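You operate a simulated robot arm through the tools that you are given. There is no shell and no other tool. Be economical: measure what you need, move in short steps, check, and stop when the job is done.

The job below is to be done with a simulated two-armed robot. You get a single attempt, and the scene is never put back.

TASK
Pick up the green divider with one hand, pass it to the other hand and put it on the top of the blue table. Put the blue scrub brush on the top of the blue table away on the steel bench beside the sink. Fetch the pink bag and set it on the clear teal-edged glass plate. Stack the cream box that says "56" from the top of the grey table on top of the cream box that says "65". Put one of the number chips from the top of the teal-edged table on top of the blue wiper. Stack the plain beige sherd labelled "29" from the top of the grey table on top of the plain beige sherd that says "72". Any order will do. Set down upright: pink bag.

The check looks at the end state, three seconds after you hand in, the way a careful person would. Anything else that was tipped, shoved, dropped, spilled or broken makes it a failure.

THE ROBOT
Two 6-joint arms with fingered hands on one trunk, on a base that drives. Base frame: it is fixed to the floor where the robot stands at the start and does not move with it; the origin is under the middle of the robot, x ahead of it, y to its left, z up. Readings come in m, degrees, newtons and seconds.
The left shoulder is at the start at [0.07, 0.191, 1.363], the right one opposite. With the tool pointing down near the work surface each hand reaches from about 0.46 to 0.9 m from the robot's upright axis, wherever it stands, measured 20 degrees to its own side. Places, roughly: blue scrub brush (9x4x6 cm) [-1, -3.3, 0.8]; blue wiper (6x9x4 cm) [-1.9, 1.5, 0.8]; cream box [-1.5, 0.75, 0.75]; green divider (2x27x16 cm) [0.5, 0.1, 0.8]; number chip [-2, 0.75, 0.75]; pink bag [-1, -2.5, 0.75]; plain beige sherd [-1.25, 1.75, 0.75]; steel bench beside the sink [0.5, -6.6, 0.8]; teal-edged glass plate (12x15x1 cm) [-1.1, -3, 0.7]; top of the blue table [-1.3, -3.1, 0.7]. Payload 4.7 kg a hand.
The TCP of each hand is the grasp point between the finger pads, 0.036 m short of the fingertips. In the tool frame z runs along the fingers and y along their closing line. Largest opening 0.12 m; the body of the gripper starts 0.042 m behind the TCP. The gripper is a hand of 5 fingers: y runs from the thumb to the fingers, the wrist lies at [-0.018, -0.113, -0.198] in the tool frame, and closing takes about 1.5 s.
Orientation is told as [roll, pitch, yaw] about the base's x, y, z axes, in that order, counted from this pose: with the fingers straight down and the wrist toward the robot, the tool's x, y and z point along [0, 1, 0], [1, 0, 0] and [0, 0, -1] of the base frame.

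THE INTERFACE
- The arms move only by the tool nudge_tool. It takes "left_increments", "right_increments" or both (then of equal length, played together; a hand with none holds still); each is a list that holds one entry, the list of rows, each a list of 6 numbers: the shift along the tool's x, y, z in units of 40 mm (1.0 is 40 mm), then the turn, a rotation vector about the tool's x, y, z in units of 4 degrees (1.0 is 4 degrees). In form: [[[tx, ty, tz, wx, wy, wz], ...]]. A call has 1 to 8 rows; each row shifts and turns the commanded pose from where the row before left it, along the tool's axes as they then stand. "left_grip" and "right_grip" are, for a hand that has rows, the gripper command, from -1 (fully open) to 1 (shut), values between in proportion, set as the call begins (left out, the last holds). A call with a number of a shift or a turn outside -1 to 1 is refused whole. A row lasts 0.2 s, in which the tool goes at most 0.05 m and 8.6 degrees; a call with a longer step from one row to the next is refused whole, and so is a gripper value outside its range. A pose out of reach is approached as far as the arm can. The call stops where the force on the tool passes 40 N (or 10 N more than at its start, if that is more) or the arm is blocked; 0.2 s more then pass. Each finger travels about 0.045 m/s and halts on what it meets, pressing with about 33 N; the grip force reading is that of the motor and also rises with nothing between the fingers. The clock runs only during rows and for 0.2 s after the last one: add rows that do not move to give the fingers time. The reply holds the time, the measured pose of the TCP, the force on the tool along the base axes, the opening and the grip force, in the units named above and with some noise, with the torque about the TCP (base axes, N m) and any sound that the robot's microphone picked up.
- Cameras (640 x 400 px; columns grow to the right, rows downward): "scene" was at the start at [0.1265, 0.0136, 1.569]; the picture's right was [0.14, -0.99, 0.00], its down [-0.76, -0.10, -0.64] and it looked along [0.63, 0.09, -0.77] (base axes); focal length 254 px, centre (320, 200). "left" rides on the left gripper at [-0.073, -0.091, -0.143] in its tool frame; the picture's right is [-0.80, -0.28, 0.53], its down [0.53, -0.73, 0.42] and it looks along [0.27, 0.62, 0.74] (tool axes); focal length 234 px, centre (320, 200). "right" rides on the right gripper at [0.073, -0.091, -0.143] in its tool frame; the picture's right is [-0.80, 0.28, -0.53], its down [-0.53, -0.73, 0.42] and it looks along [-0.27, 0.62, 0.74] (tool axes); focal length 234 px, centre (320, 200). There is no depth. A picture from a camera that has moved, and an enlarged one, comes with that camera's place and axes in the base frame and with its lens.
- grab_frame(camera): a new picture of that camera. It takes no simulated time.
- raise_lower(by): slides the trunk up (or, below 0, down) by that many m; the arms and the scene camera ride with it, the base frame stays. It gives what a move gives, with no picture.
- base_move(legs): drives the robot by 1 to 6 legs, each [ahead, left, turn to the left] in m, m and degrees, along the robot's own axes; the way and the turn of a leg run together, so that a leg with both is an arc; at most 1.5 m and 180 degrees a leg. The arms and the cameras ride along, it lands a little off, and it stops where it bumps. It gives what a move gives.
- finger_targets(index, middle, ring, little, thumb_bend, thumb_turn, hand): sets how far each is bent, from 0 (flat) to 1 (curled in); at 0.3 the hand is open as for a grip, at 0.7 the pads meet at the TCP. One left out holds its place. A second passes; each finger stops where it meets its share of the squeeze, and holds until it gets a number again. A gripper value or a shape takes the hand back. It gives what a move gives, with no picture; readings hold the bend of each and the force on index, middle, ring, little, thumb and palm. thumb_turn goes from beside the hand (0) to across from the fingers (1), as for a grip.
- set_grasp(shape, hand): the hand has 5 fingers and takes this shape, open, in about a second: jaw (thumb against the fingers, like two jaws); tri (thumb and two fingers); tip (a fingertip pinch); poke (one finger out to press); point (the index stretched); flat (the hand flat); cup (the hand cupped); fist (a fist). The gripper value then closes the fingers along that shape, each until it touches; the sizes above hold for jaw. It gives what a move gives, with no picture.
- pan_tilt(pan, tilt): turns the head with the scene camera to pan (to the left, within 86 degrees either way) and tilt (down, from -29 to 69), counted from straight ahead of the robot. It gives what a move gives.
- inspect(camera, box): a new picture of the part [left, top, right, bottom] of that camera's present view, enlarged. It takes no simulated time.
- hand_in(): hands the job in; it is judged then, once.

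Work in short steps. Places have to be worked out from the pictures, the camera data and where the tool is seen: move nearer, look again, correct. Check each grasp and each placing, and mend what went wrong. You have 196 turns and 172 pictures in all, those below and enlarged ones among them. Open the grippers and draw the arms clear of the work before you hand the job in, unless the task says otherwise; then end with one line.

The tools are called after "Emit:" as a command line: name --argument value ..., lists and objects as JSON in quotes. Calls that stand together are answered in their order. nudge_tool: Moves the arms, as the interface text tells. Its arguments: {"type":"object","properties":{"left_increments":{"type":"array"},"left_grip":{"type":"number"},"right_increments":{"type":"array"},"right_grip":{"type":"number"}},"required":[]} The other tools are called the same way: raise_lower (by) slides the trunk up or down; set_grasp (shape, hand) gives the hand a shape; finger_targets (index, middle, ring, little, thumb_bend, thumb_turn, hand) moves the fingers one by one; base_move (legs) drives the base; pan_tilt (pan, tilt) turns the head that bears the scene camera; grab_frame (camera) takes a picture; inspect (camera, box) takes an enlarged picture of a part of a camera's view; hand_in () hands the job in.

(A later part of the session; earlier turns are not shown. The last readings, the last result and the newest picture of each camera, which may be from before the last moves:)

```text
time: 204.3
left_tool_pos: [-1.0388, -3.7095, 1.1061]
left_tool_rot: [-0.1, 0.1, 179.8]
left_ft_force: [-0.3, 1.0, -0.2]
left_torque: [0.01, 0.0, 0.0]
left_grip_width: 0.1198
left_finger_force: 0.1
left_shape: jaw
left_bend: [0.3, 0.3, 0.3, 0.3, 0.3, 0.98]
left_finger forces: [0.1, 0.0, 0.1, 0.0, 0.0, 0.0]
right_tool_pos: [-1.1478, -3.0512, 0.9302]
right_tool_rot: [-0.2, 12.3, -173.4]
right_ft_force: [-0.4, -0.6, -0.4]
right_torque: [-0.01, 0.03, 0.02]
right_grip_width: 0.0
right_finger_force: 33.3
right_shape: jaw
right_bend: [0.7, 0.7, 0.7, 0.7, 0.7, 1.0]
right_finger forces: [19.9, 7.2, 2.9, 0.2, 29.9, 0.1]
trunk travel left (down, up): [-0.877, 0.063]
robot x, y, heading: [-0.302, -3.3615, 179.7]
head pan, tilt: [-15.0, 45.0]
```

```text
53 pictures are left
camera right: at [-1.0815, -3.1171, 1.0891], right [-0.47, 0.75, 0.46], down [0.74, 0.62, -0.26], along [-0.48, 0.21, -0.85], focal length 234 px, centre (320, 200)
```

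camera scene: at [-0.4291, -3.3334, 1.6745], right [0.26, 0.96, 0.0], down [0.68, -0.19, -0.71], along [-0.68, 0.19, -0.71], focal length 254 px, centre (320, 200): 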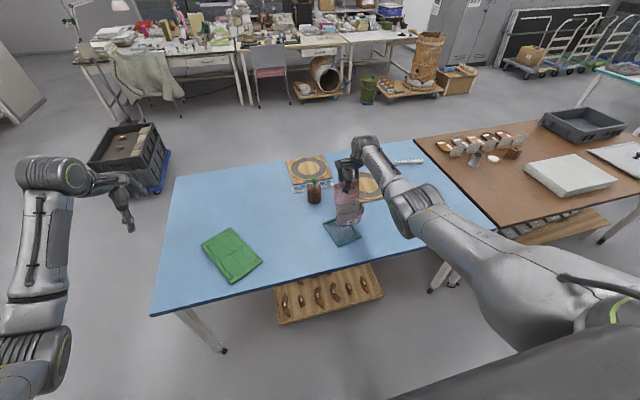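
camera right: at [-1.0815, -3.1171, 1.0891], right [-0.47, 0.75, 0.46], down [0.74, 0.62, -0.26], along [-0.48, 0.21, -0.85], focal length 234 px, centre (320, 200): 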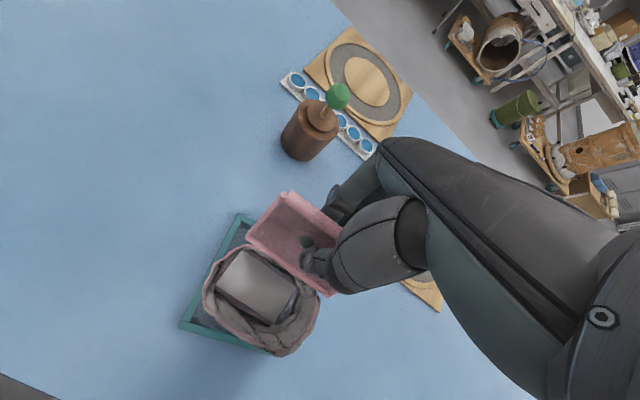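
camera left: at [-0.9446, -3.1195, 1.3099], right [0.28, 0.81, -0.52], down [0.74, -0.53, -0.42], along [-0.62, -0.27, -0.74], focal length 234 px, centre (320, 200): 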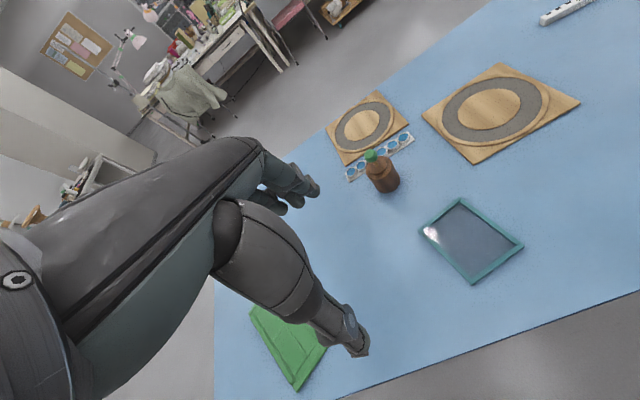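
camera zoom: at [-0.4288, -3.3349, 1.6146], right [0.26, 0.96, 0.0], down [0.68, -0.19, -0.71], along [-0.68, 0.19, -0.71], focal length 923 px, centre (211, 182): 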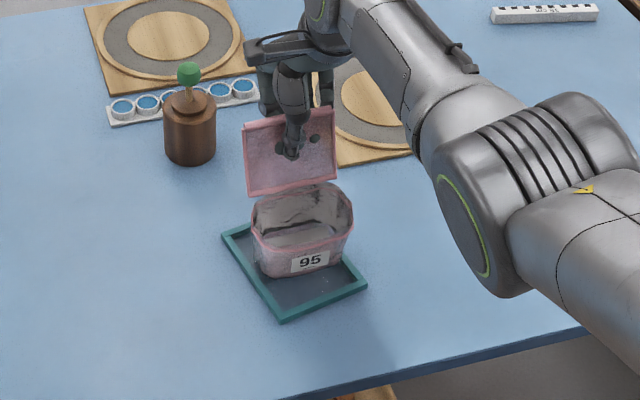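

Nearly centred; a 6 mm shift left, then lower gently.

Emit:
nudge_tool --right_increments '[[[0.17, 0, 0, 0, 0, 0], [0, 0, 0, 0, 0, 0]]]'

Emit:
raise_lower --by -0.01

Emit:
raise_lower --by -0.005

```text
time: 204.9
left_tool_pos: [-1.0394, -3.7097, 1.1071]
left_tool_rot: [-0.1, 0.1, 179.7]
left_ft_force: [0.7, -0.4, -0.8]
left_torque: [0.0, -0.01, 0.02]
left_grip_width: 0.1198
left_finger_force: 0.1
left_shape: jaw
left_bend: [0.3, 0.3, 0.3, 0.3, 0.3, 0.98]
left_finger forces: [0.1, 0.0, 0.0, 0.0, 0.1, 0.0]
right_tool_pos: [-1.1469, -3.0581, 0.9283]
right_tool_rot: [-0.1, 12.2, -173.4]
right_ft_force: [0.1, 0.2, -0.4]
right_torque: [-0.02, 0.02, 0.01]
right_grip_width: 0.0001
right_finger_force: 33.7
right_shape: jaw
right_bend: [0.7, 0.7, 0.7, 0.7, 0.7, 1.0]
right_finger forces: [19.9, 7.0, 2.9, 0.1, 29.9, 0.0]
trunk travel left (down, up): [-0.877, 0.063]
robot x, y, heading: [-0.302, -3.3628, 179.6]
head pan, tilt: [-15.0, 45.0]
```

```text
time: 205.5
left_tool_pos: [-1.0424, -3.7096, 1.0972]
left_tool_rot: [-0.1, 0.1, 179.8]
left_ft_force: [0.2, 0.3, 0.2]
left_torque: [-0.02, -0.01, 0.01]
left_grip_width: 0.1196
left_finger_force: 0.1
left_shape: jaw
left_bend: [0.3, 0.3, 0.3, 0.3, 0.3, 0.98]
left_finger forces: [0.1, 0.1, 0.0, 0.1, 0.0, 0.0]
right_tool_pos: [-1.1472, -3.0582, 0.9192]
right_tool_rot: [-0.1, 12.2, -173.4]
right_ft_force: [-0.4, -0.5, -0.9]
right_torque: [-0.03, 0.0, 0.01]
right_grip_width: 0.0002
right_finger_force: 33.1
right_shape: jaw
right_bend: [0.7, 0.7, 0.7, 0.7, 0.7, 1.0]
right_finger forces: [20.0, 6.9, 2.9, 0.1, 30.0, 0.0]
trunk travel left (down, up): [-0.867, 0.073]
robot x, y, heading: [-0.2995, -3.3607, 179.5]
head pan, tilt: [-15.0, 45.0]
```

```text
time: 206.0
left_tool_pos: [-1.0406, -3.7091, 1.0926]
left_tool_rot: [-0.2, 0.1, 179.7]
left_ft_force: [-0.5, -0.2, 0.0]
left_torque: [-0.01, 0.0, 0.02]
left_grip_width: 0.1194
left_finger_force: 0.1
left_shape: jaw
left_bend: [0.3, 0.3, 0.3, 0.3, 0.3, 0.98]
left_finger forces: [0.0, 0.0, 0.0, 0.1, 0.0, 0.0]
right_tool_pos: [-1.1475, -3.058, 0.9134]
right_tool_rot: [-0.1, 12.1, -173.4]
right_ft_force: [0.2, -0.5, 0.7]
right_torque: [-0.02, -0.05, -0.01]
right_grip_width: 0.0002
right_finger_force: 33.1
right_shape: jaw
right_bend: [0.7, 0.7, 0.7, 0.7, 0.7, 1.0]
right_finger forces: [20.0, 6.8, 2.8, 0.3, 30.2, 0.1]
trunk travel left (down, up): [-0.862, 0.078]
robot x, y, heading: [-0.3022, -3.3603, 179.5]
head pan, tilt: [-15.0, 45.0]
```

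Possibly just touching; a further 4 mm and a look.

Emit:
raise_lower --by -0.004

Emit:
inspect --camera "scene" --box '[310, 170, 380, 250]'

```text
time: 206.5
left_tool_pos: [-1.0391, -3.7099, 1.0874]
left_tool_rot: [-0.1, 0.0, 179.8]
left_ft_force: [0.3, 0.9, -1.2]
left_torque: [0.0, -0.01, 0.01]
left_grip_width: 0.1196
left_finger_force: 0.0
left_shape: jaw
left_bend: [0.3, 0.3, 0.3, 0.3, 0.3, 0.98]
left_finger forces: [0.1, 0.0, 0.0, 0.0, 0.0, 0.0]
right_tool_pos: [-1.148, -3.058, 0.9126]
right_tool_rot: [-0.1, 12.0, -173.5]
right_ft_force: [-2.0, 2.5, 9.0]
right_torque: [-0.06, -0.07, 0.02]
right_grip_width: 0.0002
right_finger_force: 33.4
right_shape: jaw
right_bend: [0.7, 0.7, 0.7, 0.7, 0.7, 1.0]
right_finger forces: [21.2, 7.3, 2.9, 0.7, 32.9, 0.1]
trunk travel left (down, up): [-0.858, 0.082]
robot x, y, heading: [-0.2976, -3.359, 179.7]
head pan, tilt: [-15.0, 45.0]
```

```text
5.00 times, centred on (345, 210) of scene
camera zoom: at [-0.4278, -3.335, 1.5957], right [0.27, 0.96, 0.0], down [0.68, -0.19, -0.71], along [-0.68, 0.19, -0.71], focal length 1270 px, centre (195, 150)
```

zoom: 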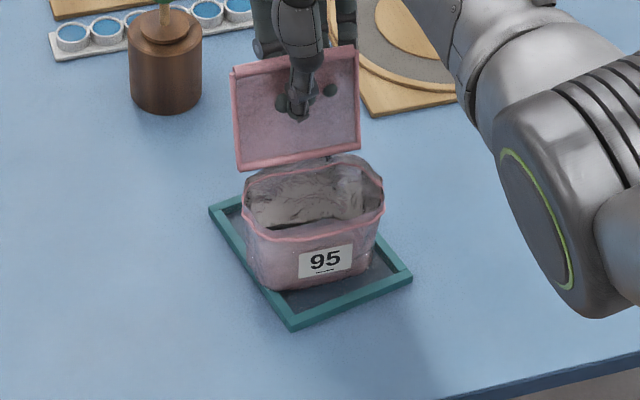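

It touches, but the front-left corner is near the teal frame. I lift 1.2 cm, shift 8 mm right and 6 mm back, and lower again.

Emit:
raise_lower --by 0.014

Emit:
nudge_tool --right_increments '[[[-0.22, 0.18, 0.04, 0, 0, 0], [0, 0, 0, 0, 0, 0]]]'

Emit:
raise_lower --by -0.01

Emit:
raise_lower --by -0.005

Emit:
inspect --camera "scene" --box '[310, 170, 380, 250]'

```text
time: 207.2
left_tool_pos: [-1.0398, -3.71, 1.1023]
left_tool_rot: [-0.2, 0.1, 179.8]
left_ft_force: [0.2, 0.5, -0.6]
left_torque: [0.0, 0.01, -0.02]
left_grip_width: 0.1201
left_finger_force: 0.0
left_shape: jaw
left_bend: [0.3, 0.3, 0.3, 0.3, 0.3, 0.98]
left_finger forces: [0.1, 0.0, 0.0, 0.1, 0.0, 0.0]
right_tool_pos: [-1.1459, -3.0582, 0.9227]
right_tool_rot: [0.0, 12.1, -173.4]
right_ft_force: [0.3, 1.0, -1.7]
right_torque: [-0.04, 0.0, 0.01]
right_grip_width: 0.0001
right_finger_force: 32.9
right_shape: jaw
right_bend: [0.7, 0.7, 0.7, 0.7, 0.7, 1.0]
right_finger forces: [20.3, 6.9, 3.0, 0.1, 30.3, 0.0]
trunk travel left (down, up): [-0.872, 0.068]
robot x, y, heading: [-0.3005, -3.3584, 179.8]
head pan, tilt: [-15.0, 45.0]
```

```text
time: 207.8
left_tool_pos: [-1.0401, -3.71, 1.101]
left_tool_rot: [0.0, 0.1, 179.7]
left_ft_force: [0.5, 0.3, -0.6]
left_torque: [0.02, -0.04, 0.0]
left_grip_width: 0.1197
left_finger_force: 0.1
left_shape: jaw
left_bend: [0.3, 0.3, 0.3, 0.3, 0.3, 0.98]
left_finger forces: [0.1, 0.0, 0.0, 0.0, 0.0, 0.0]
right_tool_pos: [-1.1532, -3.0505, 0.9207]
right_tool_rot: [0.0, 12.3, -173.5]
right_ft_force: [1.1, 0.4, 0.4]
right_torque: [-0.04, 0.04, 0.01]
right_grip_width: 0.0001
right_finger_force: 33.1
right_shape: jaw
right_bend: [0.7, 0.7, 0.7, 0.7, 0.7, 1.0]
right_finger forces: [20.5, 6.8, 3.0, 0.2, 30.3, 0.1]
trunk travel left (down, up): [-0.872, 0.068]
robot x, y, heading: [-0.2978, -3.3614, 179.7]
head pan, tilt: [-15.0, 45.0]
```

```text
time: 208.3
left_tool_pos: [-1.0398, -3.7095, 1.0917]
left_tool_rot: [-0.1, 0.0, 179.7]
left_ft_force: [0.7, 0.1, 0.3]
left_torque: [0.02, 0.01, 0.0]
left_grip_width: 0.1195
left_finger_force: 0.0
left_shape: jaw
left_bend: [0.3, 0.3, 0.3, 0.3, 0.3, 0.98]
left_finger forces: [0.1, 0.0, 0.1, 0.1, 0.0, 0.0]
right_tool_pos: [-1.1545, -3.0491, 0.9115]
right_tool_rot: [-0.1, 12.0, -173.6]
right_ft_force: [-0.4, 1.5, 4.7]
right_torque: [-0.06, 0.0, 0.05]
right_grip_width: 0.0
right_finger_force: 33.4
right_shape: jaw
right_bend: [0.7, 0.7, 0.7, 0.7, 0.7, 1.0]
right_finger forces: [20.8, 7.1, 3.1, 0.5, 31.8, 0.0]
trunk travel left (down, up): [-0.862, 0.078]
robot x, y, heading: [-0.2997, -3.3581, 179.7]
head pan, tilt: [-15.0, 45.0]
```

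```text
time: 208.9
left_tool_pos: [-1.0392, -3.7087, 1.0872]
left_tool_rot: [-0.1, 0.0, 179.7]
left_ft_force: [-0.3, -0.2, -0.4]
left_torque: [-0.03, -0.02, 0.01]
left_grip_width: 0.1197
left_finger_force: 0.0
left_shape: jaw
left_bend: [0.3, 0.3, 0.3, 0.3, 0.3, 0.98]
left_finger forces: [0.0, 0.0, 0.0, 0.1, 0.0, 0.1]
right_tool_pos: [-1.1546, -3.0502, 0.91]
right_tool_rot: [-0.2, 11.9, -173.5]
right_ft_force: [-3.3, 4.2, 13.2]
right_torque: [-0.11, -0.15, 0.02]
right_grip_width: 0.0003
right_finger_force: 32.9
right_shape: jaw
right_bend: [0.7, 0.7, 0.7, 0.7, 0.7, 1.0]
right_finger forces: [21.7, 7.8, 3.3, 1.5, 36.7, 0.0]
trunk travel left (down, up): [-0.857, 0.083]
robot x, y, heading: [-0.2991, -3.3609, 179.7]
head pan, tilt: [-15.0, 45.0]
```

```text
5.00 times, centred on (345, 210) of scene
camera zoom: at [-0.4269, -3.3351, 1.5948], right [0.27, 0.96, 0.0], down [0.68, -0.19, -0.71], along [-0.68, 0.19, -0.71], focal length 1270 px, centre (195, 150)
```

zoom: 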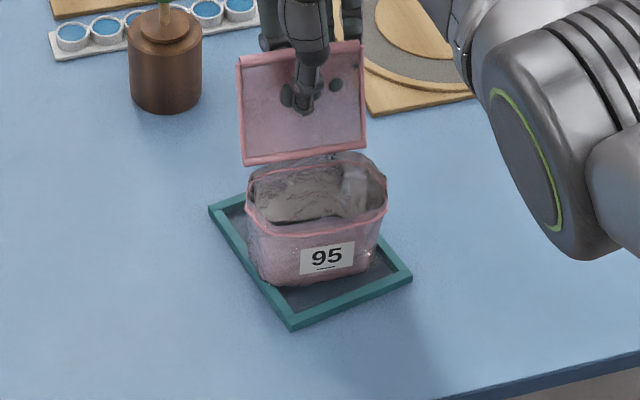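

The pouch stands on the plate within the frame. I release the flap and raise the hand.

Emit:
raise_lower --by 0.003

Emit:
nudge_tool --right_increments '[[[0, 0, 0, 0, 0, 0], [0, 0, 0, 0, 0, 0], [0, 0, 0, 0, 0, 0], [0, 0, 0, 0, 0, 0]]]' --right_grip 0.3

Emit:
nudge_tool --right_increments '[[[0, 0, -0.3, 0, 0, 0], [0, 0, -0.5, 0, 0, 0], [0, 0, -0.7, 0, 0, 0], [0, 0, -0.8, 0, 0, 0], [0, 0, -0.8, 0, 0, 0]]]'

Emit:
inspect --camera "scene" --box '[310, 160, 390, 250]'

```text
time: 209.4
left_tool_pos: [-1.0387, -3.7093, 1.0903]
left_tool_rot: [-0.1, 0.1, 179.8]
left_ft_force: [-0.7, 0.4, 0.4]
left_torque: [0.0, 0.02, 0.02]
left_grip_width: 0.1195
left_finger_force: 0.1
left_shape: jaw
left_bend: [0.3, 0.3, 0.3, 0.3, 0.3, 0.98]
left_finger forces: [0.0, 0.0, 0.0, 0.0, 0.1, 0.0]
right_tool_pos: [-1.1531, -3.0502, 0.9108]
right_tool_rot: [-0.2, 12.1, -173.3]
right_ft_force: [-1.9, 2.9, 10.0]
right_torque: [-0.12, -0.04, 0.02]
right_grip_width: 0.0
right_finger_force: 33.2
right_shape: jaw
right_bend: [0.7, 0.7, 0.7, 0.7, 0.7, 1.0]
right_finger forces: [21.5, 7.4, 3.4, 1.0, 34.9, 0.0]
trunk travel left (down, up): [-0.86, 0.08]
robot x, y, heading: [-0.3009, -3.3586, 179.7]
head pan, tilt: [-15.0, 45.0]
```

```text
time: 210.4
left_tool_pos: [-1.0403, -3.7084, 1.0894]
left_tool_rot: [-0.1, 0.1, 179.7]
left_ft_force: [0.4, 0.7, -0.7]
left_torque: [-0.02, -0.01, 0.03]
left_grip_width: 0.1197
left_finger_force: 0.0
left_shape: jaw
left_bend: [0.3, 0.3, 0.3, 0.3, 0.3, 0.98]
left_finger forces: [0.0, 0.0, 0.0, 0.1, 0.0, 0.0]
right_tool_pos: [-1.1543, -3.0501, 0.9079]
right_tool_rot: [-0.2, 12.1, -173.5]
right_ft_force: [-0.8, 0.8, 0.4]
right_torque: [0.0, 0.01, 0.0]
right_grip_width: 0.0418
right_finger_force: 0.1
right_shape: jaw
right_bend: [0.74, 0.52, 0.49, 0.46, 0.73, 1.0]
right_finger forces: [0.0, 0.1, 0.0, 0.0, 0.1, 0.0]
trunk travel left (down, up): [-0.86, 0.08]
robot x, y, heading: [-0.2995, -3.359, 179.5]
head pan, tilt: [-15.0, 45.0]
```

```text
time: 211.6
left_tool_pos: [-1.0393, -3.7092, 1.0882]
left_tool_rot: [-0.2, 0.1, 179.8]
left_ft_force: [0.9, -0.3, -0.1]
left_torque: [-0.01, 0.04, -0.03]
left_grip_width: 0.1199
left_finger_force: 0.0
left_shape: jaw
left_bend: [0.3, 0.3, 0.3, 0.3, 0.3, 0.98]
left_finger forces: [0.0, 0.0, 0.1, 0.0, 0.0, 0.1]
right_tool_pos: [-1.1796, -3.0531, 1.0301]
right_tool_rot: [-0.1, 12.2, -173.4]
right_ft_force: [0.1, -0.1, -0.3]
right_torque: [-0.04, 0.0, -0.01]
right_grip_width: 0.0415
right_finger_force: 0.0
right_shape: jaw
right_bend: [0.74, 0.52, 0.49, 0.46, 0.73, 1.0]
right_finger forces: [0.0, 0.0, 0.0, 0.1, 0.1, 0.0]
trunk travel left (down, up): [-0.86, 0.08]
robot x, y, heading: [-0.2951, -3.362, 179.6]
head pan, tilt: [-15.0, 45.0]
```

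```text
4.44 times, centred on (350, 205) of scene
camera zoom: at [-0.4285, -3.3353, 1.5975], right [0.26, 0.96, 0.0], down [0.68, -0.19, -0.71], along [-0.68, 0.19, -0.71], focal length 1128 px, centre (187, 178)
```

zoom: 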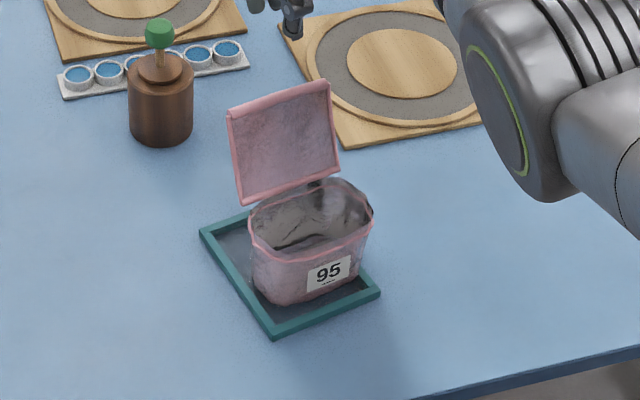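

The pouch stands upright on the glass plate. Next, the north tables. I raise the trunk, untilt the right hand, turn and drive up the aisle.

Emit:
raise_lower --by 0.075

Emit:
nudge_tool --right_increments '[[[0, -0.5, -0.5, -1, 0, 0], [0, -0.5, -0.5, -1, 0, 0], [0, -0.5, 0, -1, 0, 0]]]' --right_grip -0.3

Emit:
base_move --legs '[[-0.08, 0, 0], [0, 0, -90], [1.3, 0, 0], [1.3, 0.15, 0], [0.55, 0, 0]]'

Emit:
pan_tilt --pan 45 --tilt 35

Emit:
grab_frame --camera "scene"

```text
time: 212.7
left_tool_pos: [-1.0407, -3.7084, 1.1638]
left_tool_rot: [-0.1, 0.1, 179.7]
left_ft_force: [-0.9, 0.6, 0.6]
left_torque: [-0.02, 0.0, 0.01]
left_grip_width: 0.1196
left_finger_force: 0.1
left_shape: jaw
left_bend: [0.3, 0.3, 0.3, 0.3, 0.3, 0.98]
left_finger forces: [0.1, 0.0, 0.1, 0.1, 0.0, 0.0]
right_tool_pos: [-1.1802, -3.0518, 1.1043]
right_tool_rot: [-0.2, 12.2, -173.3]
right_ft_force: [-1.1, -0.5, -0.6]
right_torque: [-0.01, 0.01, 0.02]
right_grip_width: 0.0416
right_finger_force: 0.1
right_shape: jaw
right_bend: [0.74, 0.52, 0.49, 0.46, 0.73, 1.0]
right_finger forces: [0.0, 0.0, 0.0, 0.0, 0.0, 0.1]
trunk travel left (down, up): [-0.935, 0.005]
robot x, y, heading: [-0.2984, -3.3573, 179.5]
head pan, tilt: [-15.0, 45.0]
```

```text
time: 213.5
left_tool_pos: [-1.0392, -3.7086, 1.1639]
left_tool_rot: [-0.1, 0.1, 179.7]
left_ft_force: [0.4, -0.2, 0.5]
left_torque: [-0.02, 0.02, 0.04]
left_grip_width: 0.1195
left_finger_force: 0.1
left_shape: jaw
left_bend: [0.3, 0.3, 0.3, 0.3, 0.3, 0.98]
left_finger forces: [0.0, 0.1, 0.0, 0.0, 0.1, 0.0]
right_tool_pos: [-1.1264, -3.0456, 1.1546]
right_tool_rot: [-0.1, 0.1, -173.4]
right_ft_force: [-0.9, 0.2, 0.7]
right_torque: [0.02, 0.0, 0.01]
right_grip_width: 0.0774
right_finger_force: 0.1
right_shape: jaw
right_bend: [0.28, 0.39, 0.36, 0.36, 0.63, 1.0]
right_finger forces: [0.1, 0.1, 0.0, 0.0, 0.1, 0.0]
trunk travel left (down, up): [-0.935, 0.005]
robot x, y, heading: [-0.2993, -3.3622, 179.6]
head pan, tilt: [-15.0, 45.0]
```

```text
time: 233.6
left_tool_pos: [-0.8225, 0.4973, 1.1654]
left_tool_rot: [-0.1, 0.0, 92.0]
left_ft_force: [0.7, 0.1, 0.0]
left_torque: [0.01, 0.02, 0.04]
left_grip_width: 0.1197
left_finger_force: 0.0
left_shape: jaw
left_bend: [0.3, 0.3, 0.3, 0.3, 0.3, 0.98]
left_finger forces: [0.1, 0.0, 0.1, 0.1, 0.0, 0.1]
right_tool_pos: [-0.1624, 0.6119, 1.1546]
right_tool_rot: [-0.1, 0.2, 99.0]
right_ft_force: [-0.3, -0.5, -0.4]
right_torque: [0.0, 0.0, 0.03]
right_grip_width: 0.0777
right_finger_force: 0.1
right_shape: jaw
right_bend: [0.28, 0.39, 0.36, 0.36, 0.63, 1.0]
right_finger forces: [0.0, 0.0, 0.0, 0.0, 0.0, 0.0]
trunk travel left (down, up): [-0.935, 0.005]
robot x, y, heading: [-0.4449, -0.23, 92.2]
head pan, tilt: [-15.0, 45.0]
```

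```text
time: 234.9
left_tool_pos: [-0.8224, 0.4974, 1.1654]
left_tool_rot: [-0.1, 0.1, 92.0]
left_ft_force: [0.1, 0.8, 0.0]
left_torque: [0.0, -0.01, 0.04]
left_grip_width: 0.1193
left_finger_force: 0.0
left_shape: jaw
left_bend: [0.3, 0.3, 0.3, 0.3, 0.3, 0.98]
left_finger forces: [0.0, 0.0, 0.0, 0.1, 0.0, 0.1]
right_tool_pos: [-0.1629, 0.6129, 1.1529]
right_tool_rot: [0.0, 0.2, 98.9]
right_ft_force: [-0.7, 0.4, 0.1]
right_torque: [-0.01, -0.04, 0.0]
right_grip_width: 0.0781
right_finger_force: 0.1
right_shape: jaw
right_bend: [0.28, 0.39, 0.36, 0.36, 0.63, 1.0]
right_finger forces: [0.0, 0.0, 0.0, 0.1, 0.1, 0.0]
trunk travel left (down, up): [-0.935, 0.005]
robot x, y, heading: [-0.4437, -0.2256, 91.9]
head pan, tilt: [45.0, 35.0]
```

```text
49 pictures are left
camera scene: at [-0.5092, -0.1128, 1.6873], right [0.68, 0.73, 0.0], down [0.42, -0.39, -0.82], along [-0.6, 0.56, -0.57], focal length 254 px, centre (320, 200)
```

scene: 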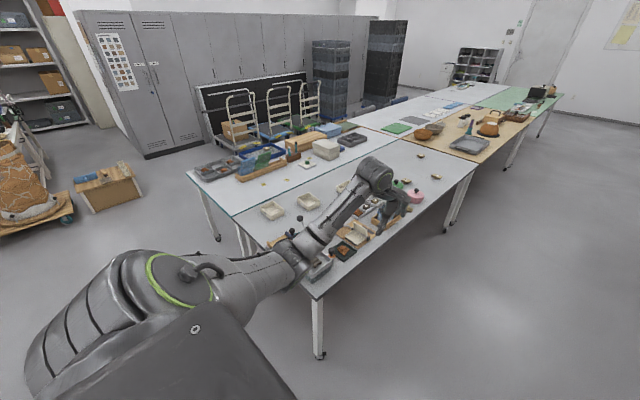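

Grey table spans x −1.75…−0.99 from y≈0.32; teal-edged table x −2.4…−1.75. I strafe left to stand south of them, facing the boxes.

Emit:
base_move --legs '[[0.0, 1.0, -2], [0.08, 0, 0]]'

Emit:
pan_tilt --pan 0 --tilt 45

Emit:
grab_frame --camera "scene"

```text
time: 240.7
left_tool_pos: [-1.8186, 0.5541, 1.1684]
left_tool_rot: [-0.1, -0.3, 90.7]
left_ft_force: [0.0, -0.7, 0.5]
left_torque: [0.04, 0.05, 0.02]
left_grip_width: 0.1198
left_finger_force: 0.1
left_shape: jaw
left_bend: [0.3, 0.3, 0.3, 0.3, 0.3, 0.98]
left_finger forces: [0.1, 0.0, 0.0, 0.0, 0.0, 0.0]
right_tool_pos: [-1.1552, 0.6533, 1.1579]
right_tool_rot: [-0.1, -0.1, 97.7]
right_ft_force: [0.2, -0.6, -0.3]
right_torque: [0.06, 0.02, 0.0]
right_grip_width: 0.0778
right_finger_force: 0.0
right_shape: jaw
right_bend: [0.28, 0.39, 0.36, 0.36, 0.63, 1.0]
right_finger forces: [0.0, 0.0, 0.0, 0.0, 0.0, 0.0]
trunk travel left (down, up): [-0.935, 0.005]
robot x, y, heading: [-1.4528, -0.1754, 90.7]
head pan, tilt: [45.0, 35.0]
```

```text
time: 241.9
left_tool_pos: [-1.8183, 0.5575, 1.1659]
left_tool_rot: [-0.1, 0.0, 90.8]
left_ft_force: [-0.3, -0.5, -0.4]
left_torque: [0.03, 0.0, 0.03]
left_grip_width: 0.1196
left_finger_force: 0.2
left_shape: jaw
left_bend: [0.3, 0.3, 0.3, 0.3, 0.3, 0.98]
left_finger forces: [0.0, 0.0, 0.1, 0.0, 0.0, 0.0]
right_tool_pos: [-1.1557, 0.657, 1.1544]
right_tool_rot: [-0.2, 0.1, 97.7]
right_ft_force: [0.2, 0.1, 0.0]
right_torque: [0.01, 0.02, -0.03]
right_grip_width: 0.0775
right_finger_force: 0.0
right_shape: jaw
right_bend: [0.28, 0.39, 0.36, 0.36, 0.63, 1.0]
right_finger forces: [0.1, 0.0, 0.0, 0.1, 0.0, 0.1]
trunk travel left (down, up): [-0.935, 0.005]
robot x, y, heading: [-1.4532, -0.1737, 91.0]
head pan, tilt: [0.0, 45.0]
```

```text
48 pictures are left
camera scene: at [-1.4557, -0.0411, 1.6727], right [1.0, 0.01, 0.0], down [0.01, -0.71, -0.71], along [-0.01, 0.71, -0.71], focal length 254 px, centre (320, 200)
```

scene: 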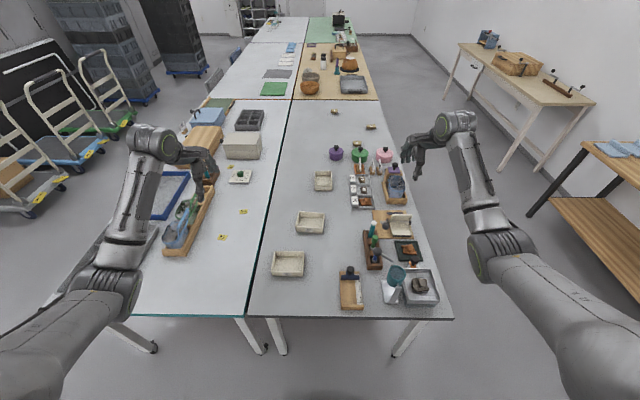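

I zoom to identify boxes (56/65), sherds, chips and the wiper.

Emit:
inspect --camera "scene" --box '[255, 160, 345, 290]'

Emit:
inspect --camera "scene" --box '[150, 90, 290, 260]'

Emit:
inspect --camera "scene" --box '[310, 90, 400, 160]'

```text
3.08 times, centred on (300, 225) of scene
camera zoom: at [-1.4557, -0.0411, 1.6727], right [1.0, 0.01, 0.0], down [0.01, -0.71, -0.71], along [-0.01, 0.71, -0.71], focal length 781 px, centre (382, 123)
```

zoom: 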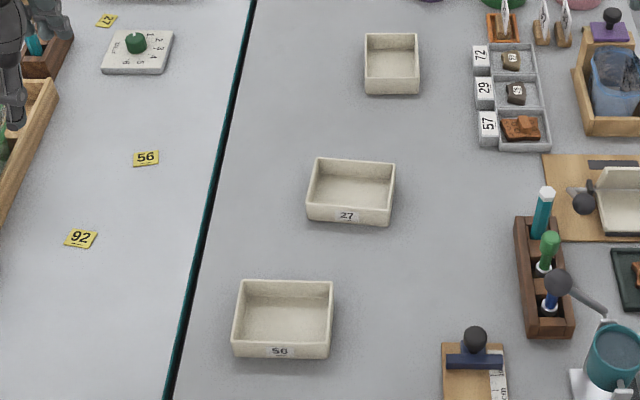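

```text
2.35 times, centred on (220, 175) of scene
camera zoom: at [-1.4557, -0.0411, 1.6727], right [1.0, 0.01, 0.0], down [0.01, -0.71, -0.71], along [-0.01, 0.71, -0.71], focal length 597 px, centre (555, 259)
```

zoom: 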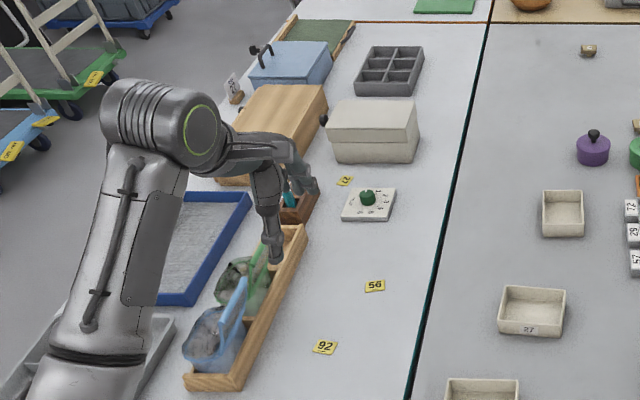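

```text
5.71 times, centred on (355, 125) of scene
camera zoom: at [-1.4557, -0.0411, 1.6727], right [1.0, 0.01, 0.0], down [0.01, -0.71, -0.71], along [-0.01, 0.71, -0.71], focal length 1451 px, centre (120, 629)
```

zoom: 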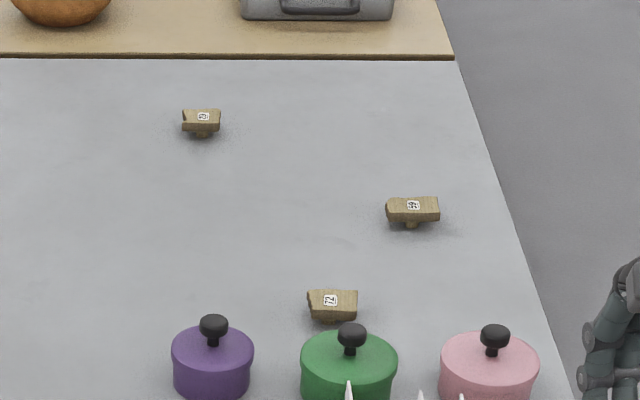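

I zoom tight on the labels.

Emit:
inspect --camera "scene" --box '[330, 105, 390, 150]'

Emit:
inspect --camera "scene" --box '[276, 262, 300, 282]'

Emit:
inspect --camera "scene" --box '[308, 165, 340, 195]'

```text
8.89 times, centred on (360, 128) of scene
camera zoom: at [-1.4557, -0.0411, 1.6727], right [1.0, 0.01, 0.0], down [0.01, -0.71, -0.71], along [-0.01, 0.71, -0.71], focal length 2257 px, centre (-36, 844)
```

zoom: 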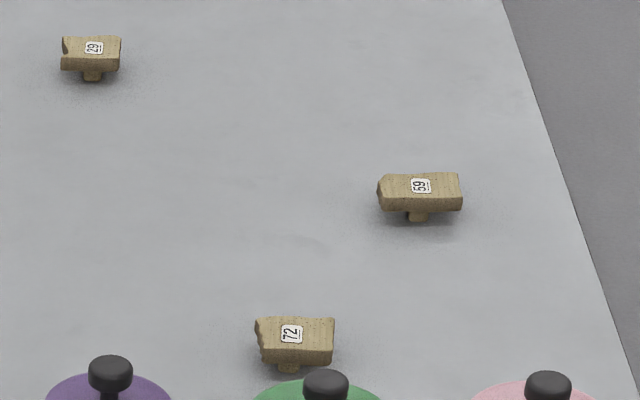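

```text
16.00 times, centred on (288, 272) of scene
camera zoom: at [-1.4557, -0.0411, 1.6727], right [1.0, 0.01, 0.0], down [0.01, -0.71, -0.71], along [-0.01, 0.71, -0.71], focal length 4062 px, centre (832, -952)
```

zoom: 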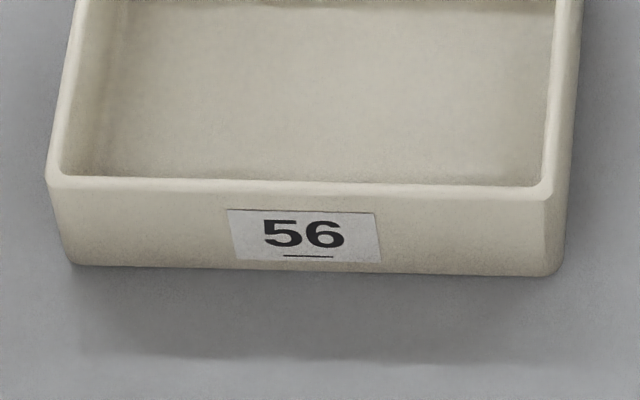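

```text
13.33 times, centred on (324, 180) of scene
camera zoom: at [-1.4557, -0.0411, 1.6727], right [1.0, 0.01, 0.0], down [0.01, -0.71, -0.71], along [-0.01, 0.71, -0.71], focal length 3385 px, centre (267, 467)
```

zoom: 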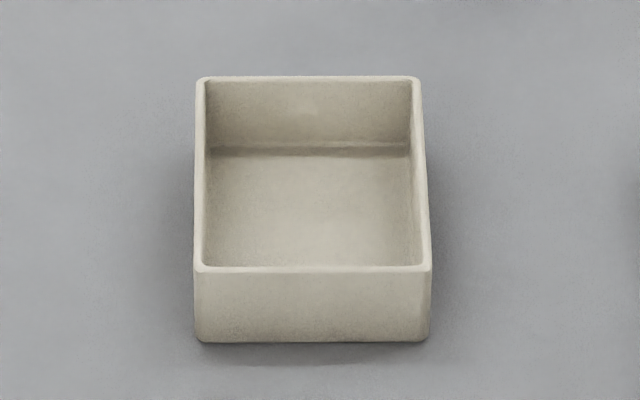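

Identified: box 56 ≈(−1.592,0.506), box 65 ≈(−1.453,1.03) (turned 90°), sherds 29/72/59, chips 92/56/27 on the teal-edged table. I'll pick box 56 with the left hand from here; first shift the base slightly right/back.

Emit:
base_move --legs '[[-0.05, -0.13, -0.8]]'

Emit:
nudge_tool --left_increments '[[[-0.5, 0, 0.6, 0, 0, 0], [-0.5, 0, 0.8, 0, 0, 0], [-0.5, 0, 0.8, 0, 0, 0], [-0.5, 0, 0.8, 0, 0, 0], [-0.4, 0, 0.8, 0, 0, 0], [-0.4, 0, 0.8, 0, 0, 0], [0, 0, 0.8, 0, 0, 0], [0, 0, 0.5, 0, 0, 0]]]' --left_grip -1

Emit:
grab_frame --camera "left"

Emit:
inspect --camera "scene" --box '[200, 170, 340, 300]'

```text
time: 243.2
left_tool_pos: [-1.6817, 0.5133, 1.164]
left_tool_rot: [-0.2, 0.1, 90.2]
left_ft_force: [-1.1, -0.6, -0.3]
left_torque: [0.01, -0.01, 0.02]
left_grip_width: 0.1197
left_finger_force: 0.0
left_shape: jaw
left_bend: [0.3, 0.3, 0.3, 0.3, 0.3, 0.98]
left_finger forces: [0.1, 0.1, 0.1, 0.0, 0.1, 0.0]
right_tool_pos: [-1.0178, 0.6069, 1.1533]
right_tool_rot: [-0.2, 0.1, 97.1]
right_ft_force: [-0.3, 0.0, 0.2]
right_torque: [0.0, -0.05, 0.02]
right_grip_width: 0.0774
right_finger_force: 0.0
right_shape: jaw
right_bend: [0.28, 0.39, 0.36, 0.36, 0.63, 1.0]
right_finger forces: [0.0, 0.0, 0.0, 0.1, 0.0, 0.1]
trunk travel left (down, up): [-0.935, 0.005]
robot x, y, heading: [-1.3256, -0.2246, 90.1]
head pan, tilt: [0.0, 45.0]
```

```text
time: 245.0
left_tool_pos: [-1.5675, 0.512, 0.928]
left_tool_rot: [-0.1, 0.0, 90.1]
left_ft_force: [-0.5, 0.5, 0.5]
left_torque: [-0.03, -0.01, 0.0]
left_grip_width: 0.1195
left_finger_force: 0.0
left_shape: jaw
left_bend: [0.3, 0.3, 0.3, 0.3, 0.3, 0.98]
left_finger forces: [0.1, 0.0, 0.0, 0.0, 0.0, 0.1]
right_tool_pos: [-1.0157, 0.6061, 1.1534]
right_tool_rot: [-0.1, 0.1, 97.1]
right_ft_force: [0.0, -0.5, -0.3]
right_torque: [-0.01, -0.03, -0.01]
right_grip_width: 0.0778
right_finger_force: 0.0
right_shape: jaw
right_bend: [0.28, 0.39, 0.36, 0.36, 0.63, 1.0]
right_finger forces: [0.1, 0.1, 0.0, 0.0, 0.0, 0.1]
trunk travel left (down, up): [-0.935, 0.005]
robot x, y, heading: [-1.3248, -0.2249, 90.3]
head pan, tilt: [0.0, 45.0]
```

```text
41 pictures are left
camera left: at [-1.4938, 0.4226, 1.0715], right [0.81, -0.28, -0.52], down [-0.53, -0.73, -0.42], along [-0.27, 0.62, -0.74], focal length 234 px, centre (320, 200)
```

left: 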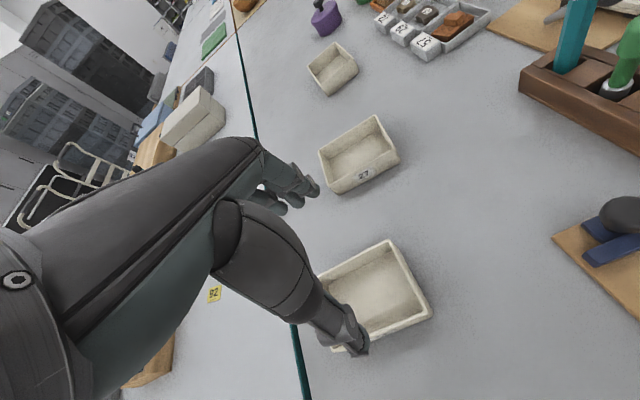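

```text
3.08 times, centred on (270, 235) of scene
camera zoom: at [-1.324, -0.0884, 1.6725], right [1.0, 0.0, 0.0], down [0.0, -0.71, -0.71], along [0.0, 0.71, -0.71], focal length 781 px, centre (474, 92)
```

zoom: 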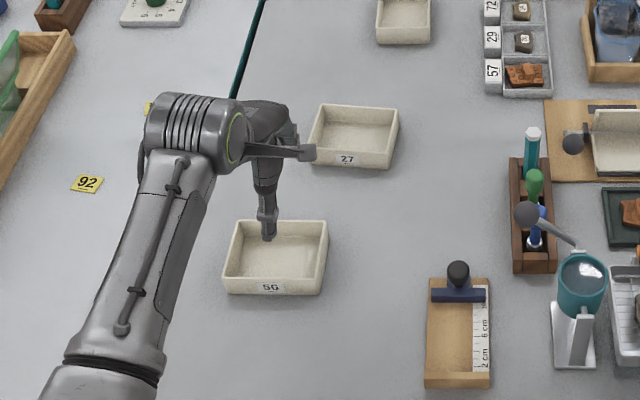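

Aligned over box 56. I lower to just above the table.

Emit:
nudge_tool --left_increments '[[[0, -0.18, 0.7, 0, 0, 0], [0, 0, 0.8, 0, 0, 0], [0, 0, 0.8, 0, 0, 0], [0, 0, 0.6, 0, 0, 0], [0, 0, 0.4, 0, 0, 0], [0, 0, 0, 0, 0, 0]]]'

Emit:
inspect --camera "scene" --box '[220, 190, 320, 280]'

```text
time: 246.4
left_tool_pos: [-1.5673, 0.5053, 0.7957]
left_tool_rot: [-0.1, 0.2, 90.2]
left_ft_force: [-0.6, -0.2, 0.0]
left_torque: [-0.03, 0.01, 0.01]
left_grip_width: 0.1199
left_finger_force: 0.1
left_shape: jaw
left_bend: [0.3, 0.3, 0.3, 0.3, 0.3, 0.98]
left_finger forces: [0.1, 0.0, 0.1, 0.1, 0.0, 0.0]
right_tool_pos: [-1.0161, 0.6059, 1.1539]
right_tool_rot: [-0.1, 0.1, 97.1]
right_ft_force: [1.4, -0.3, -0.5]
right_torque: [0.02, 0.01, 0.01]
right_grip_width: 0.0775
right_finger_force: 0.1
right_shape: jaw
right_bend: [0.28, 0.39, 0.36, 0.36, 0.63, 1.0]
right_finger forces: [0.1, 0.0, 0.2, 0.0, 0.1, 0.0]
trunk travel left (down, up): [-0.935, 0.005]
robot x, y, heading: [-1.3236, -0.2244, 90.3]
head pan, tilt: [0.0, 45.0]
```

```text
4.44 times, centred on (270, 235) of scene
camera zoom: at [-1.3233, -0.0887, 1.6725], right [1.0, 0.0, 0.0], down [0.0, -0.71, -0.71], along [0.0, 0.71, -0.71], focal length 1128 px, centre (542, 44)
```

zoom: 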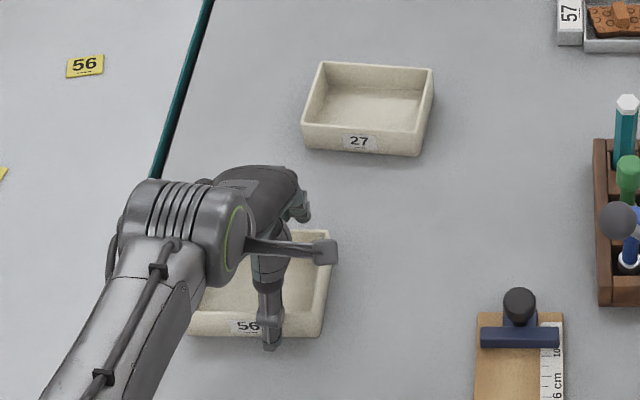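

Thumb in front, fingers behind the box. I go 1.2 cm lower and close.

Emit:
nudge_tool --left_increments '[[[0, 0, 0.15, 0, 0, 0], [0, 0, 0.13, 0, 0, 0], [0, 0, 0, 0, 0, 0]]]'

Emit:
nudge_tool --left_increments '[[[0, 0, 0, 0, 0, 0], [0, 0, 0, 0, 0, 0], [0, 0, 0, 0, 0, 0], [0, 0, 0, 0, 0, 0], [0, 0, 0, 0, 0, 0]]]' --left_grip 1

Emit:
nudge_tool --left_increments '[[[0, 0, -0.4, 0, 0, 0], [0, 0, -0.7, 0, 0, 0], [0, 0, -0.8, 0, 0, 0], [0, 0, -0.8, 0, 0, 0], [0, 0, -0.8, 0, 0, 0], [0, 0, -0.8, 0, 0, 0], [0, 0, -0.8, 0, 0, 0]]]'

Emit:
grab_frame --camera "scene"

```text
time: 247.2
left_tool_pos: [-1.568, 0.5057, 0.7842]
left_tool_rot: [-0.1, 0.2, 90.2]
left_ft_force: [0.5, -0.5, 0.4]
left_torque: [0.01, -0.02, -0.01]
left_grip_width: 0.1202
left_finger_force: 0.1
left_shape: jaw
left_bend: [0.3, 0.3, 0.3, 0.3, 0.3, 0.98]
left_finger forces: [0.1, 0.0, 0.0, 0.0, 0.2, 0.0]
right_tool_pos: [-1.0158, 0.6061, 1.1526]
right_tool_rot: [-0.1, 0.1, 97.1]
right_ft_force: [-0.7, -0.2, 0.1]
right_torque: [0.01, 0.01, 0.01]
right_grip_width: 0.078
right_finger_force: 0.1
right_shape: jaw
right_bend: [0.28, 0.39, 0.36, 0.36, 0.63, 1.0]
right_finger forces: [0.1, 0.0, 0.1, 0.0, 0.0, 0.1]
trunk travel left (down, up): [-0.935, 0.005]
robot x, y, heading: [-1.3232, -0.2242, 90.2]
head pan, tilt: [0.0, 45.0]
```

```text
time: 248.4
left_tool_pos: [-1.5665, 0.5068, 0.7849]
left_tool_rot: [0.0, 0.1, 90.2]
left_ft_force: [-0.5, -0.1, 0.1]
left_torque: [-0.04, 0.08, -0.02]
left_grip_width: 0.0892
left_finger_force: 32.7
left_shape: jaw
left_bend: [0.27, 0.37, 0.34, 0.35, 0.56, 0.99]
left_finger forces: [16.4, 8.3, 3.7, 2.0, 30.0, 0.0]
right_tool_pos: [-1.0165, 0.6056, 1.1534]
right_tool_rot: [-0.1, 0.1, 97.2]
right_ft_force: [0.0, -0.5, -0.3]
right_torque: [-0.03, 0.02, -0.03]
right_grip_width: 0.0776
right_finger_force: 0.1
right_shape: jaw
right_bend: [0.28, 0.39, 0.36, 0.36, 0.63, 1.0]
right_finger forces: [0.0, 0.1, 0.0, 0.0, 0.1, 0.0]
trunk travel left (down, up): [-0.935, 0.005]
robot x, y, heading: [-1.32, -0.2221, 90.1]
head pan, tilt: [0.0, 45.0]
```

```text
time: 250.0
left_tool_pos: [-1.5655, 0.5052, 0.9898]
left_tool_rot: [-0.2, 0.1, 90.2]
left_ft_force: [0.7, -0.3, -1.3]
left_torque: [0.02, -0.03, -0.01]
left_grip_width: 0.0887
left_finger_force: 33.4
left_shape: jaw
left_bend: [0.27, 0.37, 0.35, 0.35, 0.56, 0.98]
left_finger forces: [16.3, 8.0, 3.8, 1.9, 30.1, 0.0]
right_tool_pos: [-1.0152, 0.6062, 1.1542]
right_tool_rot: [-0.1, 0.1, 97.1]
right_ft_force: [0.0, 0.4, 0.0]
right_torque: [-0.03, -0.01, 0.01]
right_grip_width: 0.0777
right_finger_force: 0.1
right_shape: jaw
right_bend: [0.28, 0.39, 0.36, 0.36, 0.63, 1.0]
right_finger forces: [0.0, 0.0, 0.1, 0.0, 0.0, 0.0]
trunk travel left (down, up): [-0.935, 0.005]
robot x, y, heading: [-1.3261, -0.2261, 90.1]
head pan, tilt: [0.0, 45.0]
```

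```text
38 pictures are left
camera scene: at [-1.3234, -0.0886, 1.6725], right [1.0, 0.0, 0.0], down [0.0, -0.71, -0.71], along [0.0, 0.71, -0.71], focal length 254 px, centre (320, 200)
```

scene: 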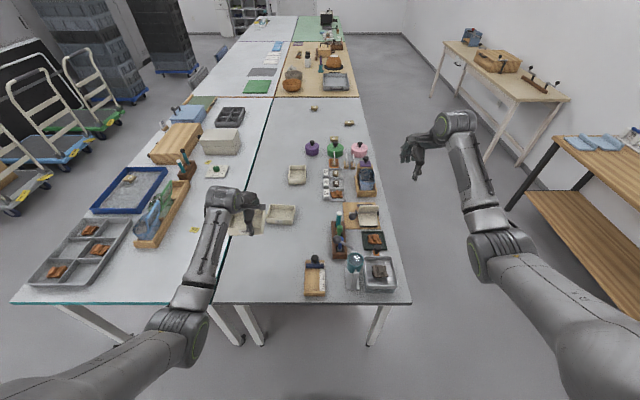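

Box 56 held well (89 mm). I raise it, strafe back to the aisle and drive north to face box 65 from the east.

Emit:
nudge_tool --left_increments '[[[0, 0, -0.8, 0, 0, 0], [0, 0, -0.8, 0, 0, 0], [0, 0, -0.8, 0, 0, 0], [0, 0, -0.6, 0, 0, 0]]]'

Emit:
base_move --legs '[[0, -0.88, 0], [1.45, 0, 0], [0.07, 0, 0], [0, 0, 90]]'

Emit:
pan_tilt --pan 0 --tilt 45

Emit:
grab_frame --camera "scene"

```text
time: 251.0
left_tool_pos: [-1.5673, 0.5061, 1.1112]
left_tool_rot: [-0.1, 0.1, 90.1]
left_ft_force: [-0.1, 0.2, -1.5]
left_torque: [0.02, -0.02, 0.0]
left_grip_width: 0.0888
left_finger_force: 33.7
left_shape: jaw
left_bend: [0.27, 0.37, 0.35, 0.36, 0.56, 0.98]
left_finger forces: [16.3, 8.1, 3.7, 1.9, 30.0, 0.0]
right_tool_pos: [-1.0152, 0.6062, 1.1522]
right_tool_rot: [-0.1, 0.1, 97.0]
right_ft_force: [-0.4, 0.2, 0.6]
right_torque: [-0.01, 0.01, 0.03]
right_grip_width: 0.0776
right_finger_force: 0.0
right_shape: jaw
right_bend: [0.28, 0.39, 0.36, 0.36, 0.63, 1.0]
right_finger forces: [0.0, 0.1, 0.0, 0.0, 0.1, 0.0]
trunk travel left (down, up): [-0.935, 0.005]
robot x, y, heading: [-1.3229, -0.2243, 90.1]
head pan, tilt: [0.0, 45.0]
```

```text
time: 267.1
left_tool_pos: [-1.1885, 1.0184, 1.1092]
left_tool_rot: [-0.1, 0.1, -176.2]
left_ft_force: [0.5, -0.1, -1.2]
left_torque: [0.03, 0.01, 0.03]
left_grip_width: 0.0884
left_finger_force: 33.3
left_shape: jaw
left_bend: [0.27, 0.37, 0.35, 0.36, 0.56, 0.98]
left_finger forces: [16.1, 8.0, 3.7, 1.8, 29.6, 0.0]
right_tool_pos: [-1.3228, 1.5608, 1.1538]
right_tool_rot: [0.0, 0.1, -169.3]
right_ft_force: [0.4, -0.5, 0.7]
right_torque: [0.07, -0.02, -0.02]
right_grip_width: 0.0776
right_finger_force: 0.1
right_shape: jaw
right_bend: [0.28, 0.39, 0.36, 0.36, 0.63, 1.0]
right_finger forces: [0.0, 0.0, 0.0, 0.0, 0.0, 0.0]
trunk travel left (down, up): [-0.935, 0.005]
robot x, y, heading: [-0.4743, 1.3071, -176.4]
head pan, tilt: [0.0, 45.0]
```

```text
time: 267.7
left_tool_pos: [-1.1881, 1.0184, 1.1098]
left_tool_rot: [0.0, 0.1, -176.2]
left_ft_force: [-0.2, 0.2, -1.3]
left_torque: [0.06, 0.01, 0.01]
left_grip_width: 0.0882
left_finger_force: 33.0
left_shape: jaw
left_bend: [0.27, 0.37, 0.35, 0.36, 0.56, 0.98]
left_finger forces: [16.1, 8.0, 3.7, 1.9, 29.6, 0.1]
right_tool_pos: [-1.3235, 1.5615, 1.152]
right_tool_rot: [-0.1, 0.1, -169.3]
right_ft_force: [-0.4, -1.2, -0.5]
right_torque: [-0.03, -0.02, 0.0]
right_grip_width: 0.0776
right_finger_force: 0.1
right_shape: jaw
right_bend: [0.28, 0.39, 0.36, 0.36, 0.63, 1.0]
right_finger forces: [0.0, 0.0, 0.0, 0.1, 0.0, 0.0]
trunk travel left (down, up): [-0.935, 0.005]
robot x, y, heading: [-0.4786, 1.3092, -176.1]
head pan, tilt: [0.0, 45.0]
```

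```text
37 pictures are left
camera scene: at [-0.6069, 1.3016, 1.6725], right [-0.06, 1.0, 0.0], down [0.71, 0.05, -0.71], along [-0.71, -0.05, -0.71], focal length 254 px, centre (320, 200)
```

scene: 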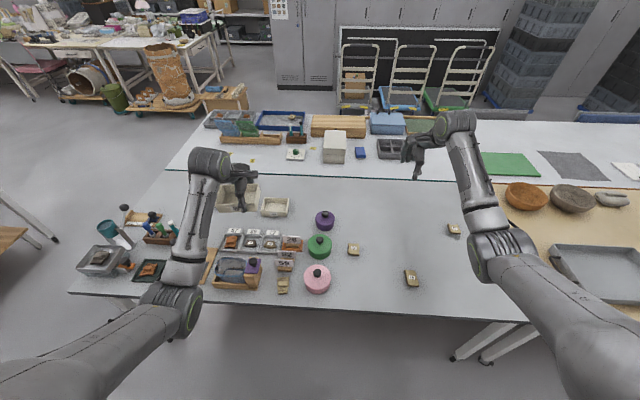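

Box 65 is at ≈(−1.455,1.023). I square up to the table and move closer, and zoom in to read 65's label.

Emit:
base_move --legs '[[0, 0, -4], [0.19, 0.02, 0]]'

Emit:
inspect --camera "scene" --box '[180, 170, 310, 260]'

Emit:
grab_frame --camera "left"

```text
time: 269.8
left_tool_pos: [-1.3972, 1.0504, 1.1125]
left_tool_rot: [-0.1, -0.1, 179.7]
left_ft_force: [0.8, -0.4, -0.3]
left_torque: [0.03, 0.01, 0.06]
left_grip_width: 0.0887
left_finger_force: 33.2
left_shape: jaw
left_bend: [0.27, 0.37, 0.35, 0.36, 0.56, 0.98]
left_finger forces: [16.2, 8.0, 3.7, 1.8, 29.7, 0.0]
right_tool_pos: [-1.4924, 1.6017, 1.1552]
right_tool_rot: [0.0, 0.0, -173.3]
right_ft_force: [0.5, 0.1, 0.3]
right_torque: [0.0, 0.04, 0.0]
right_grip_width: 0.0776
right_finger_force: 0.0
right_shape: jaw
right_bend: [0.28, 0.39, 0.36, 0.36, 0.63, 1.0]
right_finger forces: [0.0, 0.0, 0.1, 0.1, 0.0, 0.0]
trunk travel left (down, up): [-0.935, 0.005]
robot x, y, heading: [-0.6673, 1.2907, 179.8]
head pan, tilt: [0.0, 45.0]
```

```text
4.44 times, centred on (245, 215) of scene
camera zoom: at [-0.7959, 1.2921, 1.673], right [0.01, 1.0, 0.0], down [0.71, 0.0, -0.71], along [-0.71, 0.0, -0.71], focal length 1128 px, centre (653, 133)
```

zoom: 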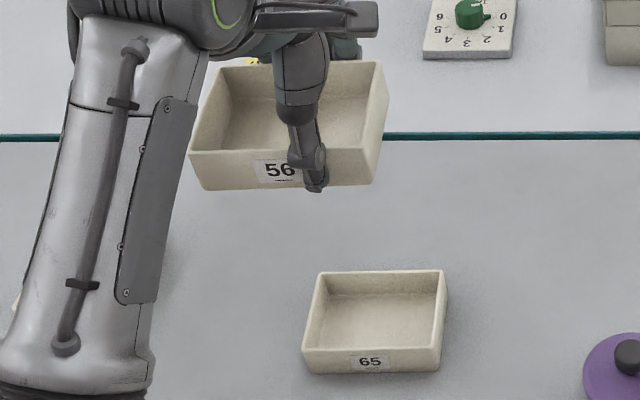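

```text
35 pictures are left
camera left: at [-1.3045, 1.1239, 1.2555], right [0.28, 0.8, -0.52], down [0.73, -0.54, -0.43], along [-0.62, -0.26, -0.74], focal length 234 px, centre (320, 200)
```

left: 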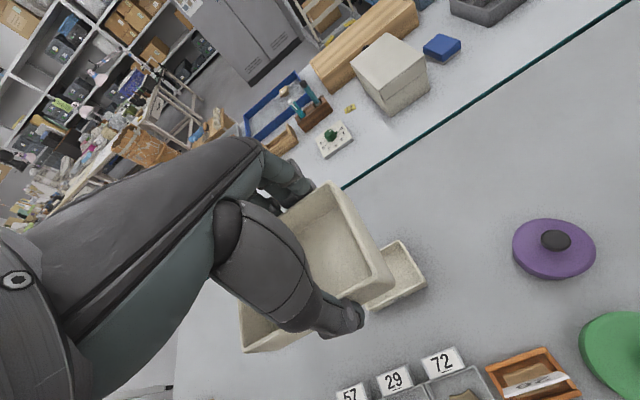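

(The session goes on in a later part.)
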